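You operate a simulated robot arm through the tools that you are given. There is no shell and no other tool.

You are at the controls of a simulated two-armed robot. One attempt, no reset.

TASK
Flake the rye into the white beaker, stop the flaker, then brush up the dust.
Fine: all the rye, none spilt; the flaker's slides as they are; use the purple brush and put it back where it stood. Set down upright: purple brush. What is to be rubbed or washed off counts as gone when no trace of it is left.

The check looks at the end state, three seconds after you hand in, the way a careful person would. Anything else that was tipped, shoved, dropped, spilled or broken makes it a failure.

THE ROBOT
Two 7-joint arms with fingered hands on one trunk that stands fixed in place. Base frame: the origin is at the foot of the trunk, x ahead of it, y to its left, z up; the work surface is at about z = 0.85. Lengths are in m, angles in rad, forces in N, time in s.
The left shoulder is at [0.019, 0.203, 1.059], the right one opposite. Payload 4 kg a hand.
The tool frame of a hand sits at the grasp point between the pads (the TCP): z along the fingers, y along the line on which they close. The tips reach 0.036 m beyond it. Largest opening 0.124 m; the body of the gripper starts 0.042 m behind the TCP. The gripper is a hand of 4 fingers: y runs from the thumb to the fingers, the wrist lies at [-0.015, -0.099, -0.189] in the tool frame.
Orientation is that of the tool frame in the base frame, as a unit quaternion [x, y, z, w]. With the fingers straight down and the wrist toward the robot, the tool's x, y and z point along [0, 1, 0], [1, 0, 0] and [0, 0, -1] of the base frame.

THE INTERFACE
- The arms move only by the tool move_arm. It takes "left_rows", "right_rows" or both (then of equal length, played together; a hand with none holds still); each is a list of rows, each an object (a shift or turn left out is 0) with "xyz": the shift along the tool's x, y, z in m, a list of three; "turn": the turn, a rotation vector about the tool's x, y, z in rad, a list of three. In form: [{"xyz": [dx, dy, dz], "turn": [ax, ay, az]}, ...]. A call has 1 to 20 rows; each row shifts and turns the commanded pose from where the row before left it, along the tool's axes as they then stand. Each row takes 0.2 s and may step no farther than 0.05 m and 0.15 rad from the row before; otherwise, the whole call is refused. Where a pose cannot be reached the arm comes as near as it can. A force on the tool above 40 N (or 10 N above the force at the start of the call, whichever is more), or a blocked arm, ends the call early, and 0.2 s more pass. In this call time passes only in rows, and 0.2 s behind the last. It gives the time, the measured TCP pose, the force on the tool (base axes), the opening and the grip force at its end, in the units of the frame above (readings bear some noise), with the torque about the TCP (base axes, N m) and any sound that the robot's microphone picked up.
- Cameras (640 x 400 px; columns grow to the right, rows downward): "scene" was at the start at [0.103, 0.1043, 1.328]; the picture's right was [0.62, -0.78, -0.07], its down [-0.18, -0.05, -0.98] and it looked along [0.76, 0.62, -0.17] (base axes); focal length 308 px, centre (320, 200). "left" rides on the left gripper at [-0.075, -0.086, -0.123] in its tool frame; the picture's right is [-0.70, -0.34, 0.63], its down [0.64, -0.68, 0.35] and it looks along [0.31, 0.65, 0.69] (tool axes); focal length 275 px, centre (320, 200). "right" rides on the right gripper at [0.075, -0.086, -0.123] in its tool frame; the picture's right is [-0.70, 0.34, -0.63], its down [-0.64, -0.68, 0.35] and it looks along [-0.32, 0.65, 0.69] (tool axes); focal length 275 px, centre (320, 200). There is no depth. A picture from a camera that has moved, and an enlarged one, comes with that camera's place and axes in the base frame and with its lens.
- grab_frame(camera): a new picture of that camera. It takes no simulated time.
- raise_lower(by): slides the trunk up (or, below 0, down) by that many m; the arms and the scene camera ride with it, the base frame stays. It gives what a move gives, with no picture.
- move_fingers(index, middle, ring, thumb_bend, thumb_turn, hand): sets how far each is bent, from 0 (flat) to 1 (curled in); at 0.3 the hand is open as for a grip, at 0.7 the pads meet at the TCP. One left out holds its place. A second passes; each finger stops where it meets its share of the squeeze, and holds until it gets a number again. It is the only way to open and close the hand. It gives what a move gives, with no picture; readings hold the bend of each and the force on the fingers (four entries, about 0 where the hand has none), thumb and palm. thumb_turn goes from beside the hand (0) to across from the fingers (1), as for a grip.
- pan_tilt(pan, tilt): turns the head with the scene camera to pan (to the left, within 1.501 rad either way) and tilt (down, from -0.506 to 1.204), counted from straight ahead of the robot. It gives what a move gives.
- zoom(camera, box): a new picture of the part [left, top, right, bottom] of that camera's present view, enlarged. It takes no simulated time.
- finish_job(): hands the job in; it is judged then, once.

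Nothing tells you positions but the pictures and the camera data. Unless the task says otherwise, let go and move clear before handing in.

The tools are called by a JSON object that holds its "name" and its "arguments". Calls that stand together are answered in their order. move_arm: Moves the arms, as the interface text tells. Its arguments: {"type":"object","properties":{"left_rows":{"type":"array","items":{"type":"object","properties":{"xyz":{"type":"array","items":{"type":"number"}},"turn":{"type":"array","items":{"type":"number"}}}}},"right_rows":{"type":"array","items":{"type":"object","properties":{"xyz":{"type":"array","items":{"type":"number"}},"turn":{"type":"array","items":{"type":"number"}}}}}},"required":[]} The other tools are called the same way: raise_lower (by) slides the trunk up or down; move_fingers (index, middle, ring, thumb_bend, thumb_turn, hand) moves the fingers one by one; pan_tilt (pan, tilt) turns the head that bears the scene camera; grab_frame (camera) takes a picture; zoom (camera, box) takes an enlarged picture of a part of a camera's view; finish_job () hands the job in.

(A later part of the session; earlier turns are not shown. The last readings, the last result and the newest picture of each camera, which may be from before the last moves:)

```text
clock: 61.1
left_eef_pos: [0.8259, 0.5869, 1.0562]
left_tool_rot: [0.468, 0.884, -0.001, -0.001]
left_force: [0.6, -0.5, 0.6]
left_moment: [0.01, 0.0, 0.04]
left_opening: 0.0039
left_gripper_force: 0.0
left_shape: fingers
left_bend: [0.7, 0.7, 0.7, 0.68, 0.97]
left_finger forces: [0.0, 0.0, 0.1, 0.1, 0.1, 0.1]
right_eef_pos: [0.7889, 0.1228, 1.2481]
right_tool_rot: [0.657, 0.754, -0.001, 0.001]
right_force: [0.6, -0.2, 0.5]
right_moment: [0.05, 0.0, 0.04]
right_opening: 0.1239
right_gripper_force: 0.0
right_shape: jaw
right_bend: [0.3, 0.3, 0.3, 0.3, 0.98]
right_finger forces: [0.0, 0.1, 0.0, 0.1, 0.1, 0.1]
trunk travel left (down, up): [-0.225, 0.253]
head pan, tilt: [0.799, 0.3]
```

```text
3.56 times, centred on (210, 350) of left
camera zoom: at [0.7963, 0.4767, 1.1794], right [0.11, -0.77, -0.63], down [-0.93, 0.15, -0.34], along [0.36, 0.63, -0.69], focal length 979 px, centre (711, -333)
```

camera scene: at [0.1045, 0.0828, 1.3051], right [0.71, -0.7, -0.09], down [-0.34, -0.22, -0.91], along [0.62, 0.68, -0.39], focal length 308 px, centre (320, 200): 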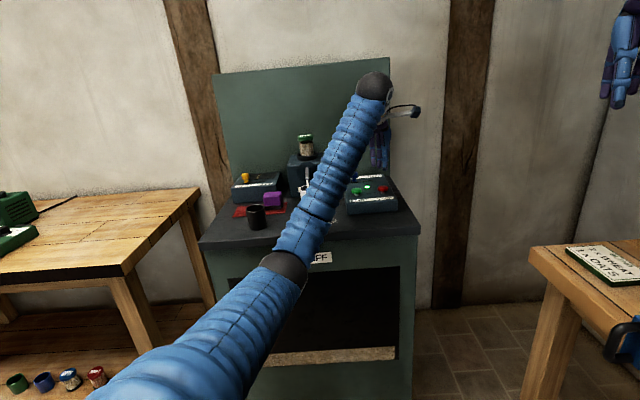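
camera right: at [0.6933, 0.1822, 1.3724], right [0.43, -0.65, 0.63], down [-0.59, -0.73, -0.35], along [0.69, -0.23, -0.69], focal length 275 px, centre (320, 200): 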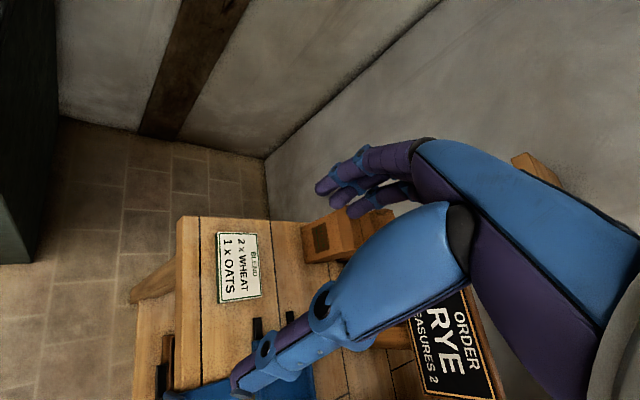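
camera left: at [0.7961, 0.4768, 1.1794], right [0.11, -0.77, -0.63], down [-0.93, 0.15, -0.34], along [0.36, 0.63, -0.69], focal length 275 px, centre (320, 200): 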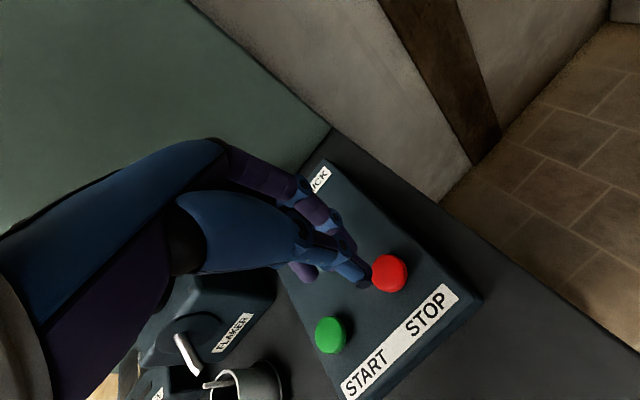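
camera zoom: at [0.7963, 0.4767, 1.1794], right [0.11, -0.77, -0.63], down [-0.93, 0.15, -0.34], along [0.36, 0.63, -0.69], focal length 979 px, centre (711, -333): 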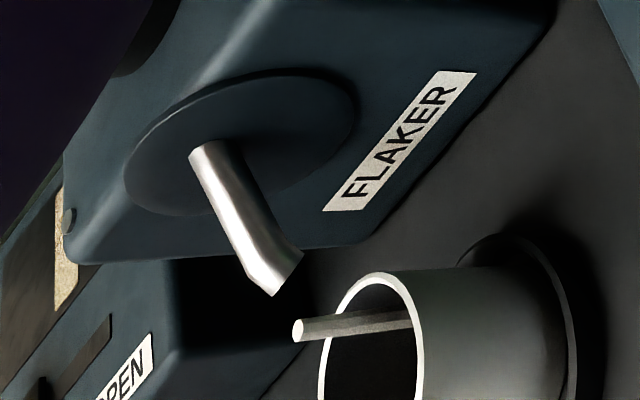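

About a third remains. I wait on.

{"name": "move_arm", "arguments": {"left_rows": [{"xyz": [0, 0, 0]}, {"xyz": [0, 0, 0]}, {"xyz": [0, 0, 0]}, {"xyz": [0, 0, 0]}, {"xyz": [0, 0, 0]}, {"xyz": [0, 0, 0]}, {"xyz": [0, 0, 0]}, {"xyz": [0, 0, 0]}, {"xyz": [0, 0, 0]}, {"xyz": [0, 0, 0]}, {"xyz": [0, 0, 0]}, {"xyz": [0, 0, 0]}, {"xyz": [0, 0, 0]}, {"xyz": [0, 0, 0]}, {"xyz": [0, 0, 0]}, {"xyz": [0, 0, 0]}, {"xyz": [0, 0, 0]}, {"xyz": [0, 0, 0]}, {"xyz": [0, 0, 0]}, {"xyz": [0, 0, 0]}]}}

{"name": "zoom", "arguments": {"camera": "scene", "box": [280, 125, 340, 205]}}

{"name": "zoom", "arguments": {"camera": "scene", "box": [225, 160, 295, 220]}}

```text
clock: 65.3
left_eef_pos: [0.8252, 0.5874, 1.0565]
left_tool_rot: [0.467, 0.884, 0.0, 0.0]
left_force: [-0.6, -0.5, 0.0]
left_moment: [0.04, 0.01, 0.03]
left_opening: 0.0035
left_gripper_force: 0.0
left_shape: fingers
left_bend: [0.7, 0.7, 0.7, 0.68, 0.97]
left_finger forces: [0.0, 0.0, 0.0, 0.0, 0.0, 0.1]
right_eef_pos: [0.7918, 0.1245, 1.2478]
right_tool_rot: [0.656, 0.755, -0.001, 0.001]
right_force: [0.9, 0.3, -0.8]
right_moment: [-0.01, 0.0, -0.01]
right_opening: 0.1239
right_gripper_force: 0.1
right_shape: jaw
right_bend: [0.3, 0.3, 0.3, 0.3, 0.98]
right_finger forces: [0.0, 0.0, 0.0, 0.0, 0.1, 0.0]
trunk travel left (down, up): [-0.225, 0.253]
head pan, tilt: [0.799, 0.3]
```

```text
5.00 times, centred on (310, 165) of scene
camera zoom: at [0.1048, 0.0831, 1.305], right [0.71, -0.7, -0.09], down [-0.34, -0.22, -0.91], along [0.62, 0.68, -0.39], focal length 1540 px, centre (370, 375)
```

zoom: 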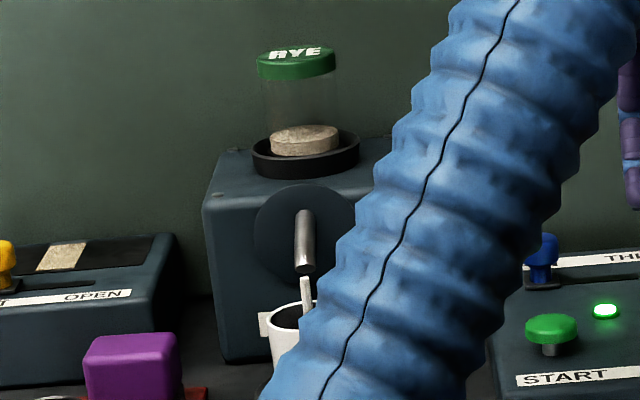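

```text
6.67 times, centred on (260, 190) of scene
camera zoom: at [0.1048, 0.0831, 1.305], right [0.71, -0.7, -0.09], down [-0.34, -0.22, -0.91], along [0.62, 0.68, -0.39], focal length 2054 px, centre (720, 267)
```

zoom: 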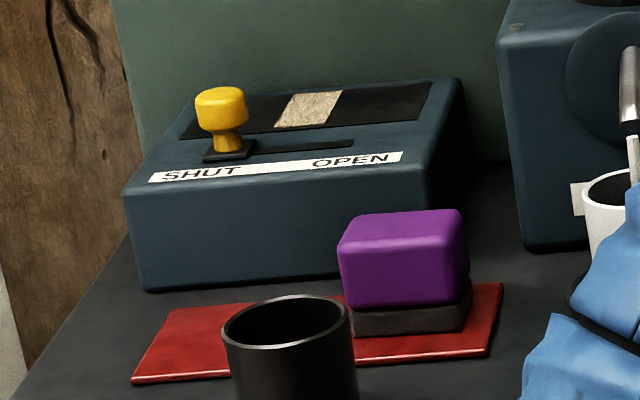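

Nearly done; a bit more.

{"name": "move_arm", "arguments": {"left_rows": [{"xyz": [0, 0, 0]}, {"xyz": [0, 0, 0]}, {"xyz": [0, 0, 0]}, {"xyz": [0, 0, 0]}, {"xyz": [0, 0, 0]}, {"xyz": [0, 0, 0]}, {"xyz": [0, 0, 0]}, {"xyz": [0, 0, 0]}, {"xyz": [0, 0, 0]}, {"xyz": [0, 0, 0]}, {"xyz": [0, 0, 0]}, {"xyz": [0, 0, 0]}, {"xyz": [0, 0, 0]}, {"xyz": [0, 0, 0]}, {"xyz": [0, 0, 0]}, {"xyz": [0, 0, 0]}]}}

{"name": "zoom", "arguments": {"camera": "scene", "box": [280, 125, 340, 205]}}

{"name": "zoom", "arguments": {"camera": "left", "box": [120, 300, 300, 400]}}

```text
clock: 68.7
left_eef_pos: [0.8251, 0.5885, 1.0563]
left_tool_rot: [0.468, 0.884, -0.001, 0.0]
left_force: [-0.5, -0.2, -0.5]
left_moment: [-0.02, -0.02, 0.01]
left_opening: 0.0036
left_gripper_force: 0.0
left_shape: fingers
left_bend: [0.7, 0.7, 0.7, 0.68, 0.97]
left_finger forces: [0.1, 0.0, 0.0, 0.0, 0.0, 0.1]
right_eef_pos: [0.791, 0.124, 1.2473]
right_tool_rot: [0.657, 0.754, -0.001, 0.001]
right_force: [-0.5, 0.0, -0.8]
right_moment: [-0.01, 0.0, -0.01]
right_opening: 0.1241
right_gripper_force: 0.1
right_shape: jaw
right_bend: [0.3, 0.3, 0.3, 0.3, 0.98]
right_finger forces: [0.1, 0.1, 0.0, 0.0, 0.0, 0.1]
trunk travel left (down, up): [-0.225, 0.253]
head pan, tilt: [0.799, 0.3]
```

```text
5.00 times, centred on (310, 165) of scene
camera zoom: at [0.1049, 0.0831, 1.305], right [0.71, -0.7, -0.09], down [-0.34, -0.22, -0.91], along [0.62, 0.68, -0.39], focal length 1540 px, centre (370, 375)
```

zoom: 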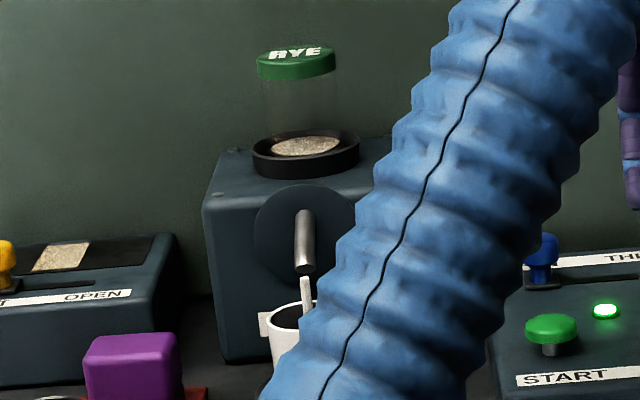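

```text
3.56 times, centred on (210, 350) of left
camera zoom: at [0.7963, 0.4767, 1.1793], right [0.11, -0.77, -0.63], down [-0.93, 0.15, -0.34], along [0.36, 0.63, -0.69], focal length 979 px, centre (711, -333)
```

zoom: 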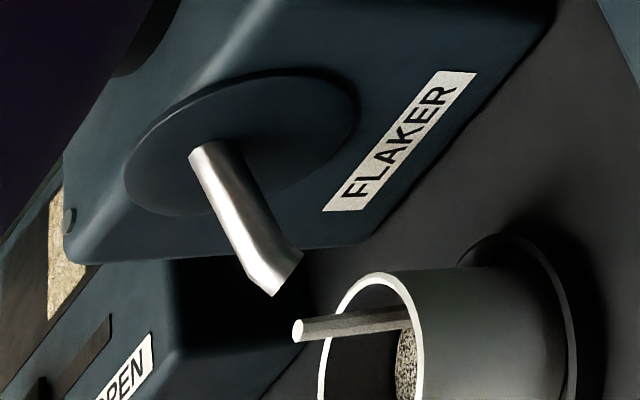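

A thin layer remains; the beaker is filling but not over. I wait in short steps.

{"name": "move_arm", "arguments": {"left_rows": [{"xyz": [0, 0, 0]}, {"xyz": [0, 0, 0]}, {"xyz": [0, 0, 0]}, {"xyz": [0, 0, 0]}, {"xyz": [0, 0, 0]}, {"xyz": [0, 0, 0]}]}}

{"name": "zoom", "arguments": {"camera": "scene", "box": [280, 125, 340, 205]}}

{"name": "zoom", "arguments": {"camera": "left", "box": [120, 300, 300, 400]}}

```text
clock: 70.1
left_eef_pos: [0.8272, 0.5869, 1.0571]
left_tool_rot: [0.468, 0.884, -0.001, -0.001]
left_force: [0.6, -0.3, -0.3]
left_moment: [0.03, -0.02, -0.01]
left_opening: 0.0037
left_gripper_force: 0.1
left_shape: fingers
left_bend: [0.7, 0.7, 0.7, 0.68, 0.97]
left_finger forces: [0.0, 0.0, 0.1, 0.0, 0.0, 0.0]
right_eef_pos: [0.7898, 0.1242, 1.2472]
right_tool_rot: [0.657, 0.754, -0.001, 0.0]
right_force: [0.5, -0.2, 0.4]
right_moment: [-0.04, 0.0, -0.01]
right_opening: 0.124
right_gripper_force: 0.0
right_shape: jaw
right_bend: [0.3, 0.3, 0.3, 0.3, 0.98]
right_finger forces: [0.0, 0.0, 0.1, 0.0, 0.1, 0.1]
trunk travel left (down, up): [-0.225, 0.253]
head pan, tilt: [0.799, 0.3]
```

```text
5.00 times, centred on (310, 165) of scene
camera zoom: at [0.1049, 0.0831, 1.305], right [0.71, -0.7, -0.09], down [-0.34, -0.22, -0.91], along [0.62, 0.68, -0.39], focal length 1540 px, centre (370, 375)
```

zoom: 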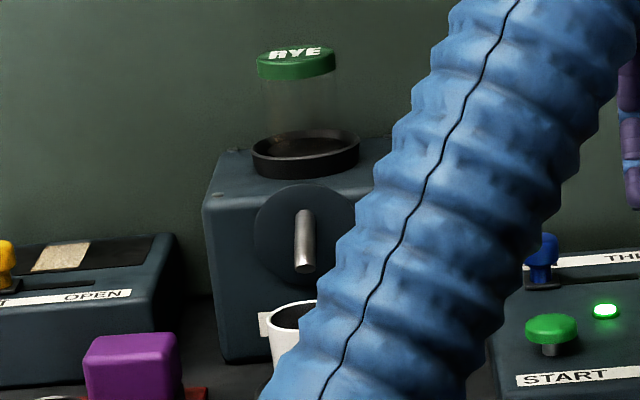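

```text
3.56 times, centred on (210, 350) of left
camera zoom: at [0.7963, 0.4767, 1.1793], right [0.11, -0.77, -0.63], down [-0.93, 0.15, -0.34], along [0.36, 0.63, -0.69], focal length 979 px, centre (711, -333)
```

zoom: 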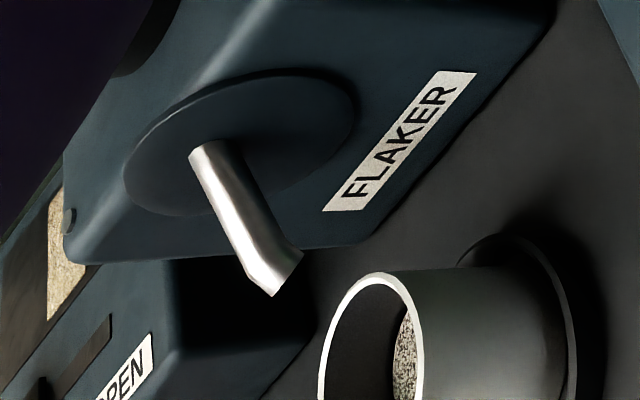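

The jar is empty and the stream has stopped. Now I press STOP (shifting slightly so the index fingertip lands centrally).

{"name": "move_arm", "arguments": {"left_rows": [{"xyz": [0.008, 0, 0.012]}, {"xyz": [0, 0, 0.014]}, {"xyz": [0, 0, 0.014]}, {"xyz": [0, 0, 0.012]}, {"xyz": [0, 0, 0.004]}, {"xyz": [0, 0, 0.003]}, {"xyz": [0, 0, 0.003]}, {"xyz": [0, 0, 0.003]}]}}

{"name": "zoom", "arguments": {"camera": "scene", "box": [330, 150, 420, 220]}}

```text
clock: 71.9
left_eef_pos: [0.821, 0.595, 0.9908]
left_tool_rot: [0.468, 0.884, 0.001, 0.0]
left_force: [1.5, -0.6, 5.2]
left_moment: [-0.07, -0.1, 0.02]
left_opening: 0.0037
left_gripper_force: 2.9
left_shape: fingers
left_bend: [0.7, 0.7, 0.7, 0.68, 0.97]
left_finger forces: [4.8, 0.1, 0.1, 0.1, 1.3, 0.0]
right_eef_pos: [0.7908, 0.1231, 1.2479]
right_tool_rot: [0.657, 0.754, -0.002, 0.001]
right_force: [-0.5, 0.8, 0.3]
right_moment: [0.03, -0.01, 0.01]
right_opening: 0.124
right_gripper_force: 0.1
right_shape: jaw
right_bend: [0.3, 0.3, 0.3, 0.3, 0.98]
right_finger forces: [0.0, 0.0, 0.0, 0.0, 0.0, 0.1]
trunk travel left (down, up): [-0.225, 0.253]
head pan, tilt: [0.799, 0.3]
heard: click
```

```text
5.71 times, centred on (375, 185) of scene
camera zoom: at [0.1048, 0.083, 1.3051], right [0.71, -0.7, -0.09], down [-0.34, -0.22, -0.91], along [0.62, 0.68, -0.39], focal length 1760 px, centre (6, 286)
```

zoom: 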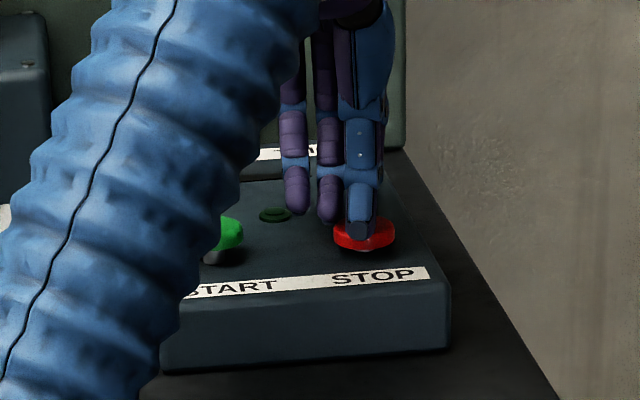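

STOP clicked and the light is off. I lift clear and go to a viewing spot in front of the brush.

{"name": "move_arm", "arguments": {"left_rows": [{"xyz": [0, 0, -0.02]}, {"xyz": [0, 0, -0.04]}, {"xyz": [0, 0, -0.04]}, {"xyz": [0, 0, -0.04]}, {"xyz": [0, 0, -0.03]}, {"xyz": [0.0331, -0.0261, 0]}, {"xyz": [0.0331, -0.0261, 0]}, {"xyz": [0.0331, -0.0261, 0]}, {"xyz": [0.0331, -0.0261, 0]}, {"xyz": [0.0331, -0.0261, 0]}, {"xyz": [0.0331, -0.0261, 0]}, {"xyz": [0.0331, -0.0261, 0]}, {"xyz": [0.0331, -0.0261, 0]}, {"xyz": [0.0331, -0.0261, 0]}, {"turn": [0, 0, -0.08]}, {"turn": [0, 0, -0.08]}]}}

{"name": "move_fingers", "arguments": {"hand": "left", "index": 0.4, "middle": 0.4, "ring": 0.4, "thumb_bend": 0.4}}

{"name": "grab_frame", "arguments": {"camera": "left"}}

{"name": "grab_frame", "arguments": {"camera": "scene"}}

```text
clock: 75.3
left_eef_pos: [0.4612, 0.7063, 1.1603]
left_tool_rot: [0.395, 0.919, 0.0, 0.0]
left_force: [0.5, 0.0, 0.3]
left_moment: [0.01, 0.02, 0.0]
left_opening: 0.0039
left_gripper_force: 0.1
left_shape: fingers
left_bend: [0.7, 0.7, 0.7, 0.68, 0.97]
left_finger forces: [0.0, 0.1, 0.1, 0.1, 0.0, 0.0]
right_eef_pos: [0.7913, 0.1239, 1.2491]
right_tool_rot: [0.656, 0.754, 0.0, 0.0]
right_force: [-0.6, 0.1, -0.2]
right_moment: [0.0, 0.04, 0.01]
right_opening: 0.1239
right_gripper_force: 0.1
right_shape: jaw
right_bend: [0.3, 0.3, 0.3, 0.3, 0.98]
right_finger forces: [0.0, 0.0, 0.0, 0.1, 0.0, 0.0]
trunk travel left (down, up): [-0.225, 0.253]
head pan, tilt: [0.799, 0.3]
```

```text
clock: 76.3
left_eef_pos: [0.4604, 0.7082, 1.1608]
left_tool_rot: [0.396, 0.918, -0.001, 0.0]
left_force: [0.0, 0.3, -0.3]
left_moment: [0.0, -0.04, 0.06]
left_opening: 0.0927
left_gripper_force: 0.0
left_shape: fingers
left_bend: [0.4, 0.4, 0.4, 0.4, 0.97]
left_finger forces: [0.0, 0.1, 0.1, 0.0, 0.0, 0.1]
right_eef_pos: [0.7911, 0.1237, 1.2488]
right_tool_rot: [0.656, 0.755, 0.0, 0.001]
right_force: [0.4, 0.8, 0.0]
right_moment: [-0.02, 0.02, 0.02]
right_opening: 0.1238
right_gripper_force: 0.0
right_shape: jaw
right_bend: [0.3, 0.3, 0.3, 0.3, 0.98]
right_finger forces: [0.0, 0.0, 0.0, 0.0, 0.0, 0.0]
trunk travel left (down, up): [-0.225, 0.253]
head pan, tilt: [0.799, 0.3]
```

```text
taken
camera left: at [0.4481, 0.5933, 1.284], right [0.23, -0.74, -0.63], down [-0.94, 0.0, -0.34], along [0.25, 0.68, -0.69], focal length 275 px, centre (320, 200)
```

left: 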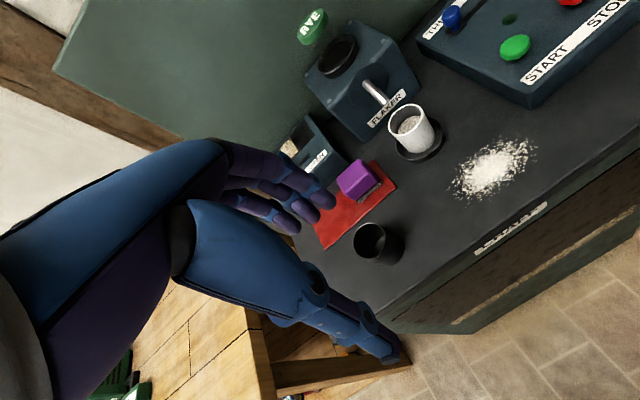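

```text
taken
camera scene: at [0.1049, 0.0834, 1.305], right [0.71, -0.7, -0.09], down [-0.34, -0.22, -0.91], along [0.62, 0.68, -0.39], focal length 308 px, centre (320, 200)
```

scene: 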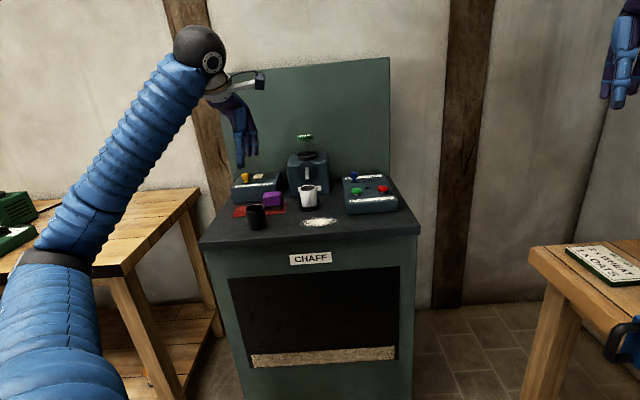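

Nothing spilled, and the beaker is full of flakes. I zoom to measure brush, mat and dust.

{"name": "zoom", "arguments": {"camera": "left", "box": [310, 140, 410, 260]}}

{"name": "zoom", "arguments": {"camera": "scene", "box": [225, 180, 295, 235]}}

{"name": "zoom", "arguments": {"camera": "left", "box": [370, 80, 550, 220]}}

{"name": "zoom", "arguments": {"camera": "scene", "box": [280, 170, 360, 240]}}

```text
3.33 times, centred on (360, 200) of left
camera zoom: at [0.4481, 0.5933, 1.284], right [0.23, -0.74, -0.63], down [-0.94, 0.0, -0.34], along [0.25, 0.68, -0.69], focal length 918 px, centre (187, 200)
```

zoom: 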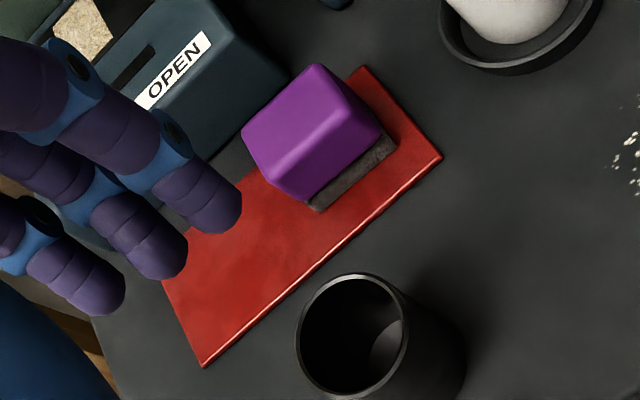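

```text
7.27 times, centred on (260, 208) of scene
camera zoom: at [0.1049, 0.0834, 1.305], right [0.71, -0.7, -0.09], down [-0.34, -0.22, -0.91], along [0.62, 0.68, -0.39], focal length 2240 px, centre (756, 146)
```

zoom: 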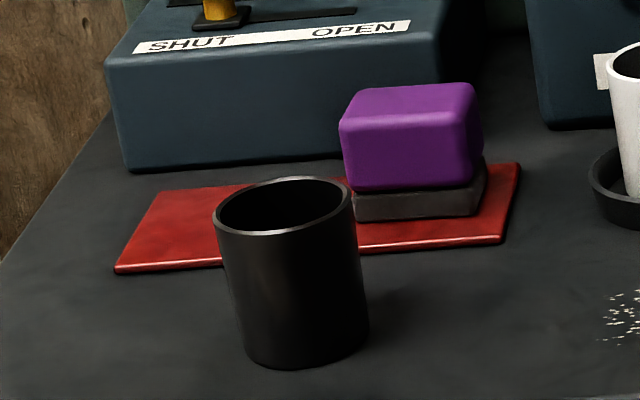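

```text
2.86 times, centred on (460, 150) of left
camera zoom: at [0.4481, 0.5933, 1.284], right [0.23, -0.74, -0.63], down [-0.94, 0.0, -0.34], along [0.25, 0.68, -0.69], focal length 786 px, centre (-80, 343)
```

zoom: 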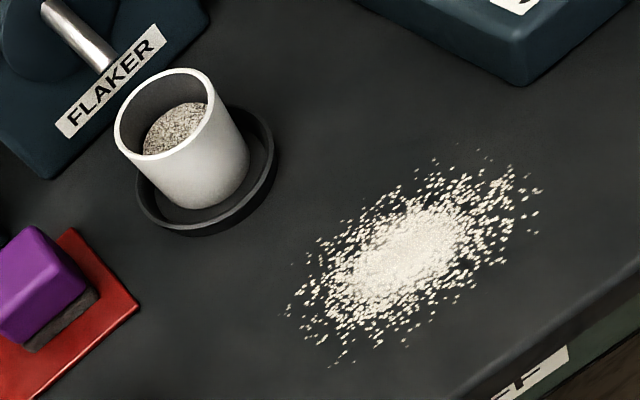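

```text
5.71 times, centred on (320, 205) of scene
camera zoom: at [0.1049, 0.0834, 1.305], right [0.71, -0.7, -0.09], down [-0.34, -0.22, -0.91], along [0.62, 0.68, -0.39], focal length 1760 px, centre (320, 171)
```

zoom: 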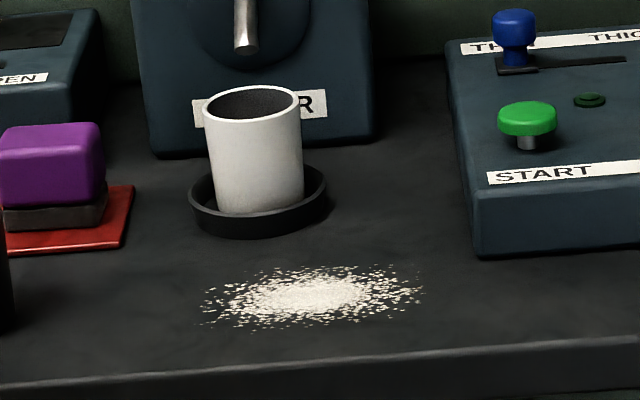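

Brush centre ≈ (s −0.206, d 1.04), i.e. about (0.617, 0.866), block about 0.056 × 0.042, top z≈0.95. I set a moderate opening and go above it.

{"name": "move_fingers", "arguments": {"hand": "left", "index": 0.45, "middle": 0.45, "ring": 0.45, "thumb_bend": 0.45}}

{"name": "move_arm", "arguments": {"left_rows": [{"xyz": [0.0015, 0.0438, 0]}, {"xyz": [0.0015, 0.0438, 0]}, {"xyz": [0.0015, 0.0438, 0]}, {"xyz": [0.0015, 0.0438, 0]}, {"xyz": [0.0015, 0.0438, 0]}, {"xyz": [0, 0, 0.035]}, {"xyz": [0, 0, 0.035]}, {"xyz": [0, 0, 0.035]}]}}

{"name": "grab_frame", "arguments": {"camera": "left"}}

{"name": "zoom", "arguments": {"camera": "scene", "box": [210, 110, 320, 230]}}

```text
clock: 77.3
left_eef_pos: [0.4595, 0.708, 1.1607]
left_tool_rot: [0.396, 0.918, -0.001, -0.001]
left_force: [1.0, 1.4, 0.3]
left_moment: [0.02, 0.0, -0.01]
left_opening: 0.0782
left_gripper_force: 0.1
left_shape: fingers
left_bend: [0.45, 0.45, 0.45, 0.45, 0.97]
left_finger forces: [0.0, 0.0, 0.0, 0.1, 0.0, 0.0]
right_eef_pos: [0.7908, 0.1239, 1.2476]
right_tool_rot: [0.657, 0.754, -0.001, 0.001]
right_force: [0.3, 0.4, 0.3]
right_moment: [-0.01, 0.01, -0.01]
right_opening: 0.1241
right_gripper_force: 0.1
right_shape: jaw
right_bend: [0.3, 0.3, 0.3, 0.3, 0.98]
right_finger forces: [0.0, 0.0, 0.1, 0.0, 0.0, 0.0]
trunk travel left (down, up): [-0.225, 0.253]
head pan, tilt: [0.799, 0.3]
```

```text
clock: 79.1
left_eef_pos: [0.617, 0.8618, 1.053]
left_tool_rot: [0.397, 0.918, -0.001, 0.0]
left_force: [0.4, -0.6, -0.2]
left_moment: [0.01, -0.01, 0.01]
left_opening: 0.0778
left_gripper_force: 0.0
left_shape: fingers
left_bend: [0.45, 0.45, 0.45, 0.45, 0.97]
left_finger forces: [0.0, 0.1, 0.1, 0.0, 0.1, 0.0]
right_eef_pos: [0.7909, 0.1238, 1.2474]
right_tool_rot: [0.657, 0.754, -0.001, 0.001]
right_force: [0.5, 0.0, 0.3]
right_moment: [0.01, 0.0, -0.02]
right_opening: 0.1239
right_gripper_force: 0.0
right_shape: jaw
right_bend: [0.3, 0.3, 0.3, 0.3, 0.98]
right_finger forces: [0.1, 0.1, 0.0, 0.0, 0.1, 0.0]
trunk travel left (down, up): [-0.225, 0.253]
head pan, tilt: [0.799, 0.3]
```

```text
taken
camera left: at [0.6036, 0.7483, 1.1764], right [0.23, -0.74, -0.63], down [-0.94, 0.0, -0.34], along [0.26, 0.68, -0.69], focal length 275 px, centre (320, 200)
```

left: 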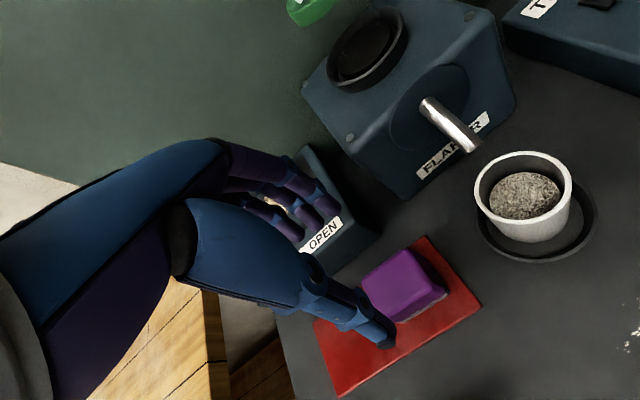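

```text
3.33 times, centred on (265, 170) of scene
camera zoom: at [0.1053, 0.0838, 1.305], right [0.71, -0.7, -0.09], down [-0.34, -0.22, -0.91], along [0.62, 0.68, -0.39], focal length 1027 px, centre (503, 300)
```

zoom: 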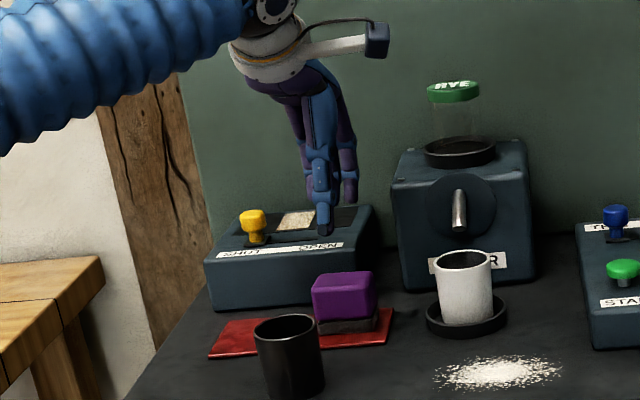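

I zoom in on the brush from here to refine the alignment.

{"name": "zoom", "arguments": {"camera": "left", "box": [300, 220, 500, 400]}}

{"name": "zoom", "arguments": {"camera": "scene", "box": [250, 160, 300, 220]}}

```text
2.22 times, centred on (400, 310) of left
camera zoom: at [0.6036, 0.7483, 1.1764], right [0.23, -0.74, -0.63], down [-0.94, 0.0, -0.34], along [0.26, 0.68, -0.69], focal length 612 px, centre (142, -44)
```

zoom: 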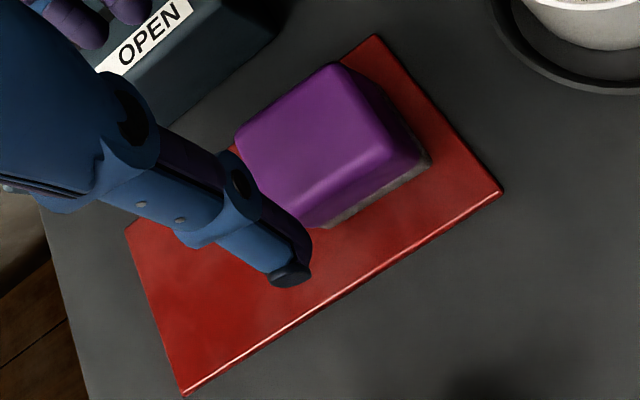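

```text
6.67 times, centred on (275, 190) of scene
camera zoom: at [0.1053, 0.0838, 1.305], right [0.71, -0.7, -0.09], down [-0.34, -0.22, -0.91], along [0.62, 0.68, -0.39], focal length 2054 px, centre (620, 267)
```

zoom: 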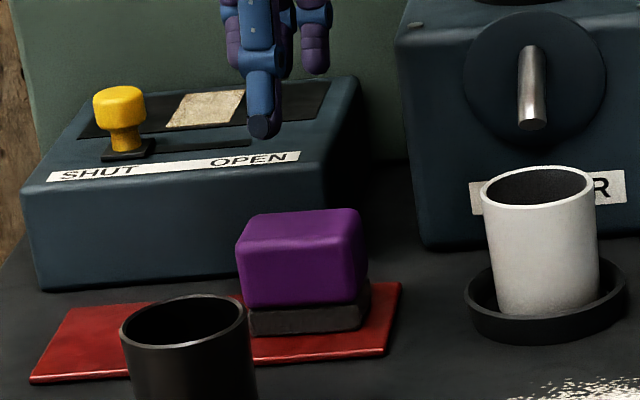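

Alignment is within 3–4 mm. I descend most of the way.

{"name": "move_arm", "arguments": {"left_rows": [{"xyz": [0.0015, -0.0035, 0.03]}, {"xyz": [0, 0, 0.03]}, {"xyz": [0, 0, 0.025]}, {"xyz": [0, 0, 0]}]}}

{"name": "zoom", "arguments": {"camera": "left", "box": [260, 180, 480, 380]}}

{"name": "zoom", "arguments": {"camera": "scene", "box": [240, 150, 310, 220]}}

```text
clock: 80.1
left_eef_pos: [0.6094, 0.8617, 0.9685]
left_tool_rot: [0.395, 0.919, 0.0, 0.0]
left_force: [-2.7, -2.2, 0.2]
left_moment: [0.02, 0.02, -0.01]
left_opening: 0.0779
left_gripper_force: 1.2
left_shape: fingers
left_bend: [0.45, 0.47, 0.45, 0.45, 0.97]
left_finger forces: [0.0, 2.9, 0.1, 0.1, 0.0, 0.0]
right_eef_pos: [0.7919, 0.1236, 1.2478]
right_tool_rot: [0.657, 0.754, -0.001, 0.0]
right_force: [0.0, 0.9, 0.1]
right_moment: [0.0, -0.03, -0.01]
right_opening: 0.1239
right_gripper_force: 0.1
right_shape: jaw
right_bend: [0.3, 0.3, 0.3, 0.3, 0.98]
right_finger forces: [0.0, 0.0, 0.1, 0.0, 0.0, 0.0]
trunk travel left (down, up): [-0.225, 0.253]
head pan, tilt: [0.799, 0.3]
```

```text
2.00 times, centred on (370, 280) of left
camera zoom: at [0.5973, 0.7479, 1.091], right [0.23, -0.74, -0.63], down [-0.94, 0.0, -0.34], along [0.25, 0.68, -0.69], focal length 551 px, centre (220, 40)
```

zoom: 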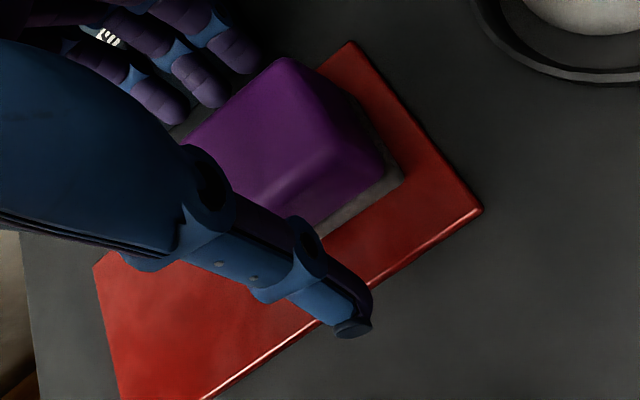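

```text
5.71 times, centred on (275, 185) of scene
camera zoom: at [0.1048, 0.0833, 1.3051], right [0.71, -0.7, -0.09], down [-0.34, -0.22, -0.91], along [0.62, 0.68, -0.39], focal length 1760 px, centre (577, 286)
```

zoom: 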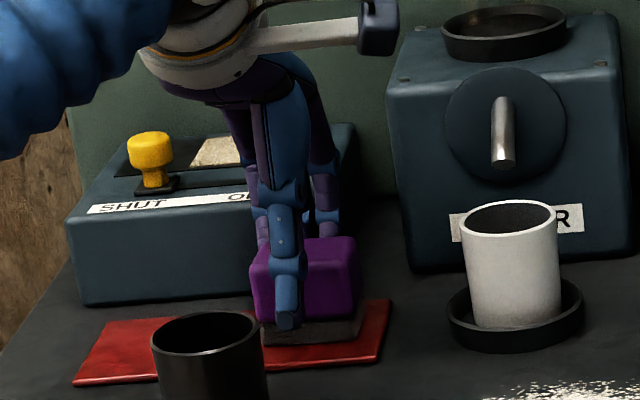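

The middle finger's back touches the yellow box lightly (3 N), so I bend the fingers in a little before going on.

{"name": "move_fingers", "arguments": {"hand": "left", "index": 0.51, "middle": 0.51, "ring": 0.51}}

{"name": "move_arm", "arguments": {"left_rows": [{"xyz": [-0.002, 0, 0]}, {"xyz": [0, 0, 0]}]}}

{"name": "zoom", "arguments": {"camera": "left", "box": [260, 180, 480, 380]}}

{"name": "zoom", "arguments": {"camera": "scene", "box": [240, 150, 310, 220]}}

```text
clock: 81.1
left_eef_pos: [0.609, 0.8611, 0.9686]
left_tool_rot: [0.395, 0.919, -0.001, -0.001]
left_force: [-0.5, -0.6, 0.2]
left_moment: [0.02, -0.02, 0.0]
left_opening: 0.0684
left_gripper_force: 0.1
left_shape: fingers
left_bend: [0.51, 0.51, 0.51, 0.45, 0.97]
left_finger forces: [0.0, 0.1, 0.0, 0.0, 0.0, 0.1]
right_eef_pos: [0.7911, 0.1234, 1.2474]
right_tool_rot: [0.657, 0.754, 0.0, 0.0]
right_force: [-0.1, 0.3, 0.3]
right_moment: [-0.02, 0.02, 0.0]
right_opening: 0.1238
right_gripper_force: 0.1
right_shape: jaw
right_bend: [0.3, 0.3, 0.3, 0.3, 0.98]
right_finger forces: [0.1, 0.0, 0.0, 0.1, 0.0, 0.1]
trunk travel left (down, up): [-0.225, 0.253]
head pan, tilt: [0.799, 0.3]
```

```text
clock: 81.7
left_eef_pos: [0.6107, 0.861, 0.9693]
left_tool_rot: [0.396, 0.918, -0.001, 0.0]
left_force: [0.1, 0.1, -0.3]
left_moment: [-0.01, 0.0, -0.03]
left_opening: 0.0684
left_gripper_force: 0.1
left_shape: fingers
left_bend: [0.51, 0.51, 0.51, 0.45, 0.97]
left_finger forces: [0.0, 0.0, 0.0, 0.1, 0.0, 0.1]
right_eef_pos: [0.7915, 0.1237, 1.2477]
right_tool_rot: [0.656, 0.754, -0.001, 0.001]
right_force: [-0.9, 0.1, 0.2]
right_moment: [0.0, -0.01, 0.0]
right_opening: 0.124
right_gripper_force: 0.1
right_shape: jaw
right_bend: [0.3, 0.3, 0.3, 0.3, 0.98]
right_finger forces: [0.0, 0.0, 0.0, 0.0, 0.1, 0.1]
trunk travel left (down, up): [-0.225, 0.253]
head pan, tilt: [0.799, 0.3]
```

```text
2.00 times, centred on (370, 280) of left
camera zoom: at [0.5993, 0.7463, 1.092], right [0.23, -0.74, -0.63], down [-0.94, 0.0, -0.34], along [0.25, 0.68, -0.69], focal length 551 px, centre (220, 40)
```

zoom: 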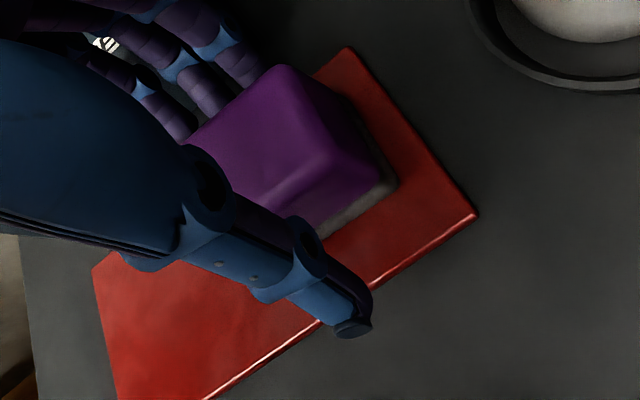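

```text
5.71 times, centred on (275, 185) of scene
camera zoom: at [0.1049, 0.0834, 1.305], right [0.71, -0.7, -0.09], down [-0.34, -0.22, -0.91], along [0.62, 0.68, -0.39], focal length 1760 px, centre (577, 286)
```

zoom: 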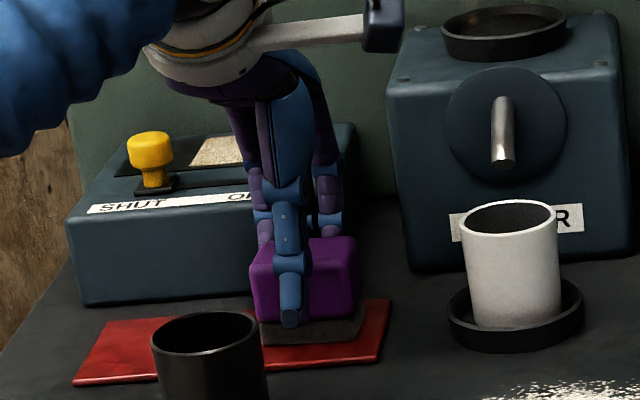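

Free of contact now. I lower the last 1.8 cm.

{"name": "move_arm", "arguments": {"left_rows": [{"xyz": [0, 0.001, 0.009]}, {"xyz": [0, 0, 0.009]}, {"xyz": [0, 0, 0]}]}}

{"name": "zoom", "arguments": {"camera": "scene", "box": [240, 150, 310, 220]}}

{"name": "zoom", "arguments": {"camera": "left", "box": [260, 180, 480, 380]}}

```text
clock: 82.5
left_eef_pos: [0.6112, 0.8617, 0.9526]
left_tool_rot: [0.395, 0.919, -0.001, 0.0]
left_force: [-4.7, -5.8, 5.8]
left_moment: [0.38, -0.28, -0.01]
left_opening: 0.0686
left_gripper_force: 3.9
left_shape: fingers
left_bend: [0.51, 0.53, 0.51, 0.45, 0.97]
left_finger forces: [0.1, 9.1, 0.0, 0.0, 0.1, 0.0]
right_eef_pos: [0.7905, 0.1247, 1.2469]
right_tool_rot: [0.657, 0.754, 0.001, 0.001]
right_force: [-0.4, 0.1, -1.4]
right_moment: [0.02, 0.0, -0.04]
right_opening: 0.1239
right_gripper_force: 0.2
right_shape: jaw
right_bend: [0.3, 0.3, 0.3, 0.3, 0.98]
right_finger forces: [0.1, 0.0, 0.0, 0.1, 0.0, 0.0]
trunk travel left (down, up): [-0.225, 0.253]
head pan, tilt: [0.799, 0.3]
```

```text
5.71 times, centred on (275, 185) of scene
camera zoom: at [0.1046, 0.083, 1.3052], right [0.71, -0.7, -0.09], down [-0.34, -0.22, -0.92], along [0.62, 0.68, -0.39], focal length 1760 px, centre (577, 286)
```

zoom: 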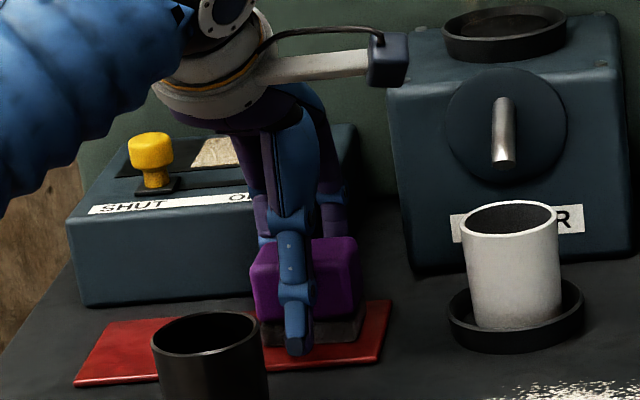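

```text
2.00 times, centred on (370, 280) of left
camera zoom: at [0.5995, 0.7472, 1.0753], right [0.23, -0.74, -0.63], down [-0.94, 0.0, -0.35], along [0.25, 0.68, -0.69], focal length 551 px, centre (220, 40)
```

zoom: 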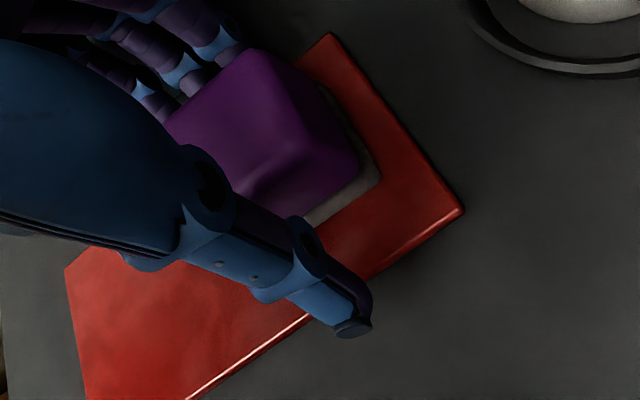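

The middle finger bears on the box edge again; closing will draw it away. I bring the thumb in first, then the fingers.

{"name": "move_fingers", "arguments": {"hand": "left", "thumb_bend": 0.54, "index": 0.53, "middle": 0.53, "ring": 0.53}}

{"name": "zoom", "arguments": {"camera": "scene", "box": [240, 150, 310, 220]}}

{"name": "zoom", "arguments": {"camera": "left", "box": [260, 180, 480, 380]}}

```text
clock: 83.5
left_eef_pos: [0.6104, 0.8612, 0.9508]
left_tool_rot: [0.395, 0.919, -0.001, -0.001]
left_force: [-3.5, -1.8, 1.5]
left_moment: [0.15, -0.13, 0.06]
left_opening: 0.0526
left_gripper_force: 3.4
left_shape: fingers
left_bend: [0.53, 0.54, 0.53, 0.54, 0.97]
left_finger forces: [0.4, 5.6, 0.0, 0.0, 0.9, 0.0]
right_eef_pos: [0.7913, 0.1224, 1.2473]
right_tool_rot: [0.657, 0.754, -0.001, 0.0]
right_force: [0.3, 1.0, -0.2]
right_moment: [0.0, 0.02, -0.01]
right_opening: 0.1244
right_gripper_force: 0.1
right_shape: jaw
right_bend: [0.3, 0.3, 0.3, 0.3, 0.98]
right_finger forces: [0.0, 0.1, 0.1, 0.1, 0.1, 0.0]
trunk travel left (down, up): [-0.225, 0.253]
head pan, tilt: [0.799, 0.3]
```

```text
5.71 times, centred on (275, 185) of scene
camera zoom: at [0.1048, 0.0833, 1.3051], right [0.71, -0.7, -0.09], down [-0.34, -0.22, -0.91], along [0.62, 0.68, -0.39], focal length 1760 px, centre (577, 286)
```

zoom: 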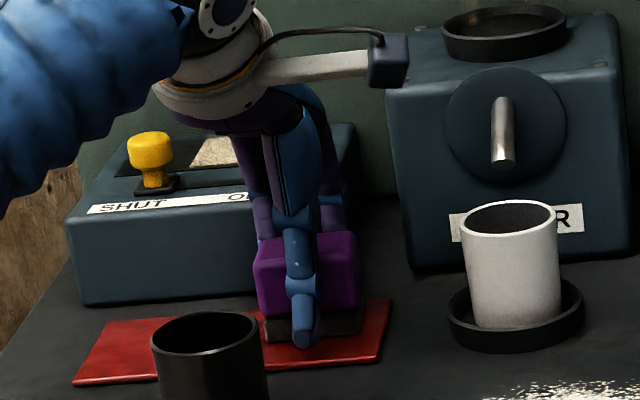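

```text
2.00 times, centred on (370, 280) of left
camera zoom: at [0.6, 0.7474, 1.0744], right [0.23, -0.74, -0.63], down [-0.94, 0.0, -0.34], along [0.25, 0.68, -0.69], focal length 551 px, centre (220, 40)
```

zoom: 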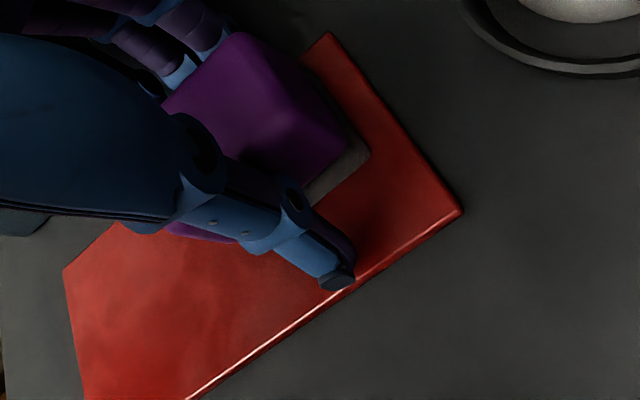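

The thumb meets the brush. Now the fingers close for the grip.

{"name": "move_fingers", "arguments": {"hand": "left", "thumb_bend": 0.58, "index": 0.63, "middle": 0.63, "ring": 0.63}}

{"name": "zoom", "arguments": {"camera": "scene", "box": [240, 150, 310, 220]}}

{"name": "zoom", "arguments": {"camera": "left", "box": [260, 180, 480, 380]}}

```text
clock: 84.5
left_eef_pos: [0.6124, 0.8615, 0.9512]
left_tool_rot: [0.395, 0.919, -0.002, 0.0]
left_force: [1.7, 2.1, 3.3]
left_moment: [0.12, -0.13, -0.03]
left_opening: 0.0491
left_gripper_force: 13.1
left_shape: fingers
left_bend: [0.58, 0.59, 0.6, 0.55, 0.96]
left_finger forces: [6.3, 4.7, 3.4, 0.0, 12.4, 0.1]
right_eef_pos: [0.7913, 0.1234, 1.2474]
right_tool_rot: [0.656, 0.754, -0.001, 0.0]
right_force: [0.4, -0.5, -0.3]
right_moment: [0.0, 0.0, 0.0]
right_opening: 0.1242
right_gripper_force: 0.2
right_shape: jaw
right_bend: [0.3, 0.3, 0.3, 0.3, 0.98]
right_finger forces: [0.0, 0.0, 0.1, 0.0, 0.0, 0.0]
trunk travel left (down, up): [-0.225, 0.253]
head pan, tilt: [0.799, 0.3]
```

```text
5.71 times, centred on (275, 185) of scene
camera zoom: at [0.1049, 0.0833, 1.3051], right [0.71, -0.7, -0.09], down [-0.34, -0.22, -0.91], along [0.62, 0.68, -0.39], focal length 1760 px, centre (577, 286)
```

zoom: 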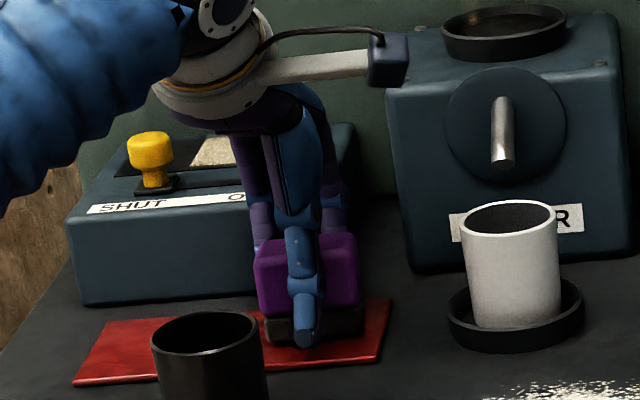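

```text
2.00 times, centred on (370, 280) of left
camera zoom: at [0.6, 0.7475, 1.0746], right [0.23, -0.74, -0.63], down [-0.94, 0.0, -0.34], along [0.25, 0.68, -0.69], focal length 551 px, centre (220, 40)
```

zoom: 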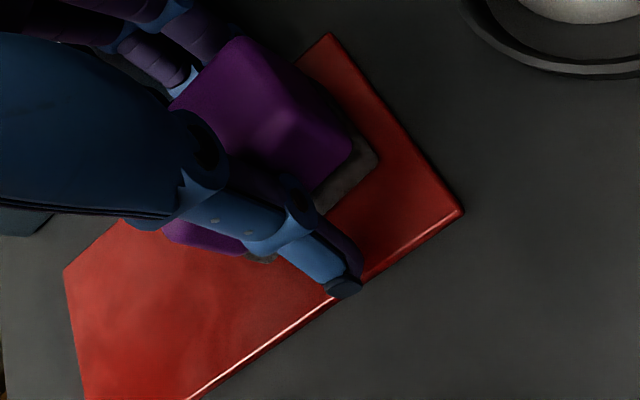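

The brush is gripped (13 N). I lift it and look.

{"name": "move_arm", "arguments": {"left_rows": [{"xyz": [0, 0, -0.01]}, {"xyz": [0, -0.004, -0.02]}, {"xyz": [0, -0.01, -0.025]}, {"xyz": [0, -0.02, -0.025]}, {"xyz": [0, -0.03, -0.01]}]}}

{"name": "zoom", "arguments": {"camera": "scene", "box": [230, 130, 320, 220]}}

{"name": "grab_frame", "arguments": {"camera": "left"}}

```text
clock: 85.7
left_eef_pos: [0.5663, 0.8184, 1.0432]
left_tool_rot: [0.396, 0.918, -0.001, 0.0]
left_force: [0.3, -0.6, -1.3]
left_moment: [-0.04, 0.04, 0.01]
left_opening: 0.0482
left_gripper_force: 11.8
left_shape: fingers
left_bend: [0.58, 0.6, 0.61, 0.55, 0.96]
left_finger forces: [5.4, 3.7, 2.8, 0.1, 11.7, 0.0]
right_eef_pos: [0.7907, 0.1229, 1.2482]
right_tool_rot: [0.657, 0.754, -0.001, 0.0]
right_force: [0.0, -0.3, -1.0]
right_moment: [0.01, 0.04, -0.04]
right_opening: 0.1241
right_gripper_force: 0.1
right_shape: jaw
right_bend: [0.3, 0.3, 0.3, 0.3, 0.98]
right_finger forces: [0.0, 0.0, 0.1, 0.0, 0.0, 0.0]
trunk travel left (down, up): [-0.225, 0.253]
head pan, tilt: [0.799, 0.3]
```

```text
4.44 times, centred on (275, 175) of scene
camera zoom: at [0.105, 0.0835, 1.305], right [0.71, -0.7, -0.09], down [-0.34, -0.22, -0.91], along [0.62, 0.68, -0.39], focal length 1369 px, centre (520, 311)
```

zoom: 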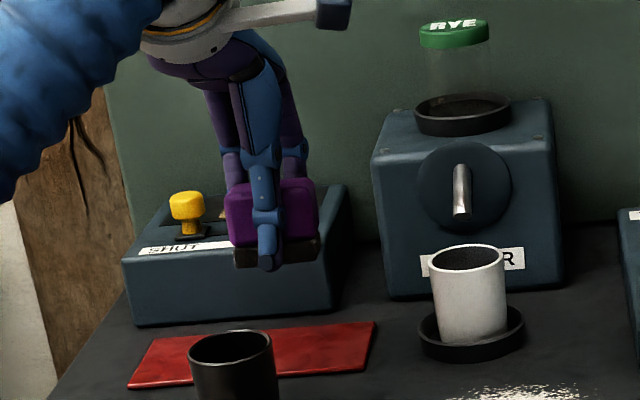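

```text
taken
camera left: at [0.5537, 0.7043, 1.1664], right [0.23, -0.74, -0.63], down [-0.94, 0.0, -0.34], along [0.25, 0.67, -0.69], focal length 275 px, centre (320, 200)
```

left: 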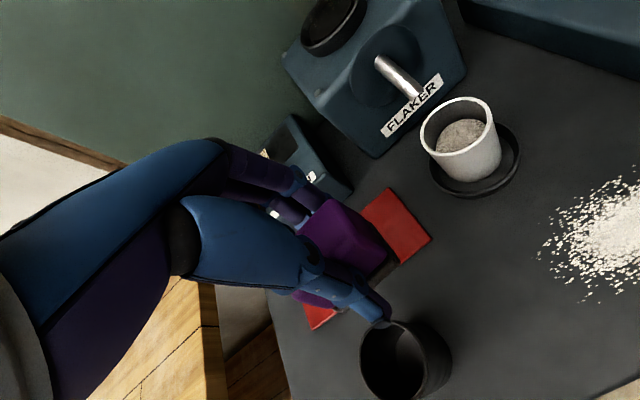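

The brush is held level. Its bottom is ~0.051 below the TCP. The dust spans s −0.11…0.01, d 0.89…0.96; I go above its left end and lower near the table.

{"name": "move_arm", "arguments": {"left_rows": [{"xyz": [-0.0253, -0.018, 0]}, {"xyz": [-0.0253, -0.018, 0]}, {"xyz": [-0.0253, -0.018, 0]}, {"xyz": [0, 0, 0.03]}, {"xyz": [0, 0, 0.03]}, {"xyz": [0, 0, 0.026]}, {"xyz": [0, 0, 0]}]}}

{"name": "zoom", "arguments": {"camera": "scene", "box": [240, 150, 360, 240]}}

{"name": "grab_frame", "arguments": {"camera": "left"}}

```text
clock: 87.3
left_eef_pos: [0.5784, 0.7265, 0.9569]
left_tool_rot: [0.396, 0.918, 0.0, 0.001]
left_force: [-0.1, 0.8, 0.0]
left_moment: [-0.01, 0.01, -0.01]
left_opening: 0.0485
left_gripper_force: 12.1
left_shape: fingers
left_bend: [0.58, 0.6, 0.61, 0.55, 0.96]
left_finger forces: [5.3, 3.6, 2.8, 0.0, 11.5, 0.1]
right_eef_pos: [0.7901, 0.1228, 1.2483]
right_tool_rot: [0.657, 0.754, 0.0, 0.0]
right_force: [1.1, -0.5, 0.6]
right_moment: [0.01, -0.03, 0.0]
right_opening: 0.1238
right_gripper_force: 0.0
right_shape: jaw
right_bend: [0.3, 0.3, 0.3, 0.3, 0.98]
right_finger forces: [0.1, 0.0, 0.0, 0.1, 0.0, 0.0]
trunk travel left (down, up): [-0.225, 0.253]
head pan, tilt: [0.799, 0.3]
```

```text
4.44 times, centred on (300, 195) of scene
camera zoom: at [0.1048, 0.0834, 1.3051], right [0.71, -0.7, -0.09], down [-0.34, -0.22, -0.91], along [0.62, 0.68, -0.39], focal length 1369 px, centre (409, 222)
```

zoom: 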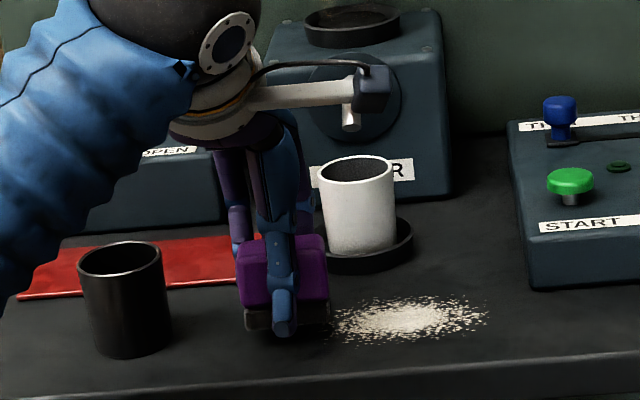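

```text
taken
camera left: at [0.5662, 0.6127, 1.0792], right [0.23, -0.74, -0.63], down [-0.94, 0.0, -0.34], along [0.25, 0.68, -0.69], focal length 275 px, centre (320, 200)
```

left: 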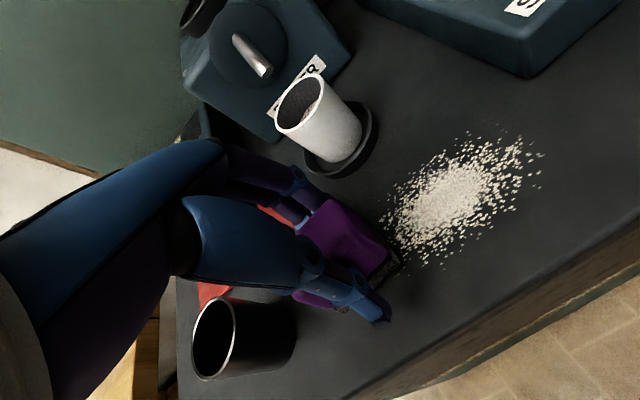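

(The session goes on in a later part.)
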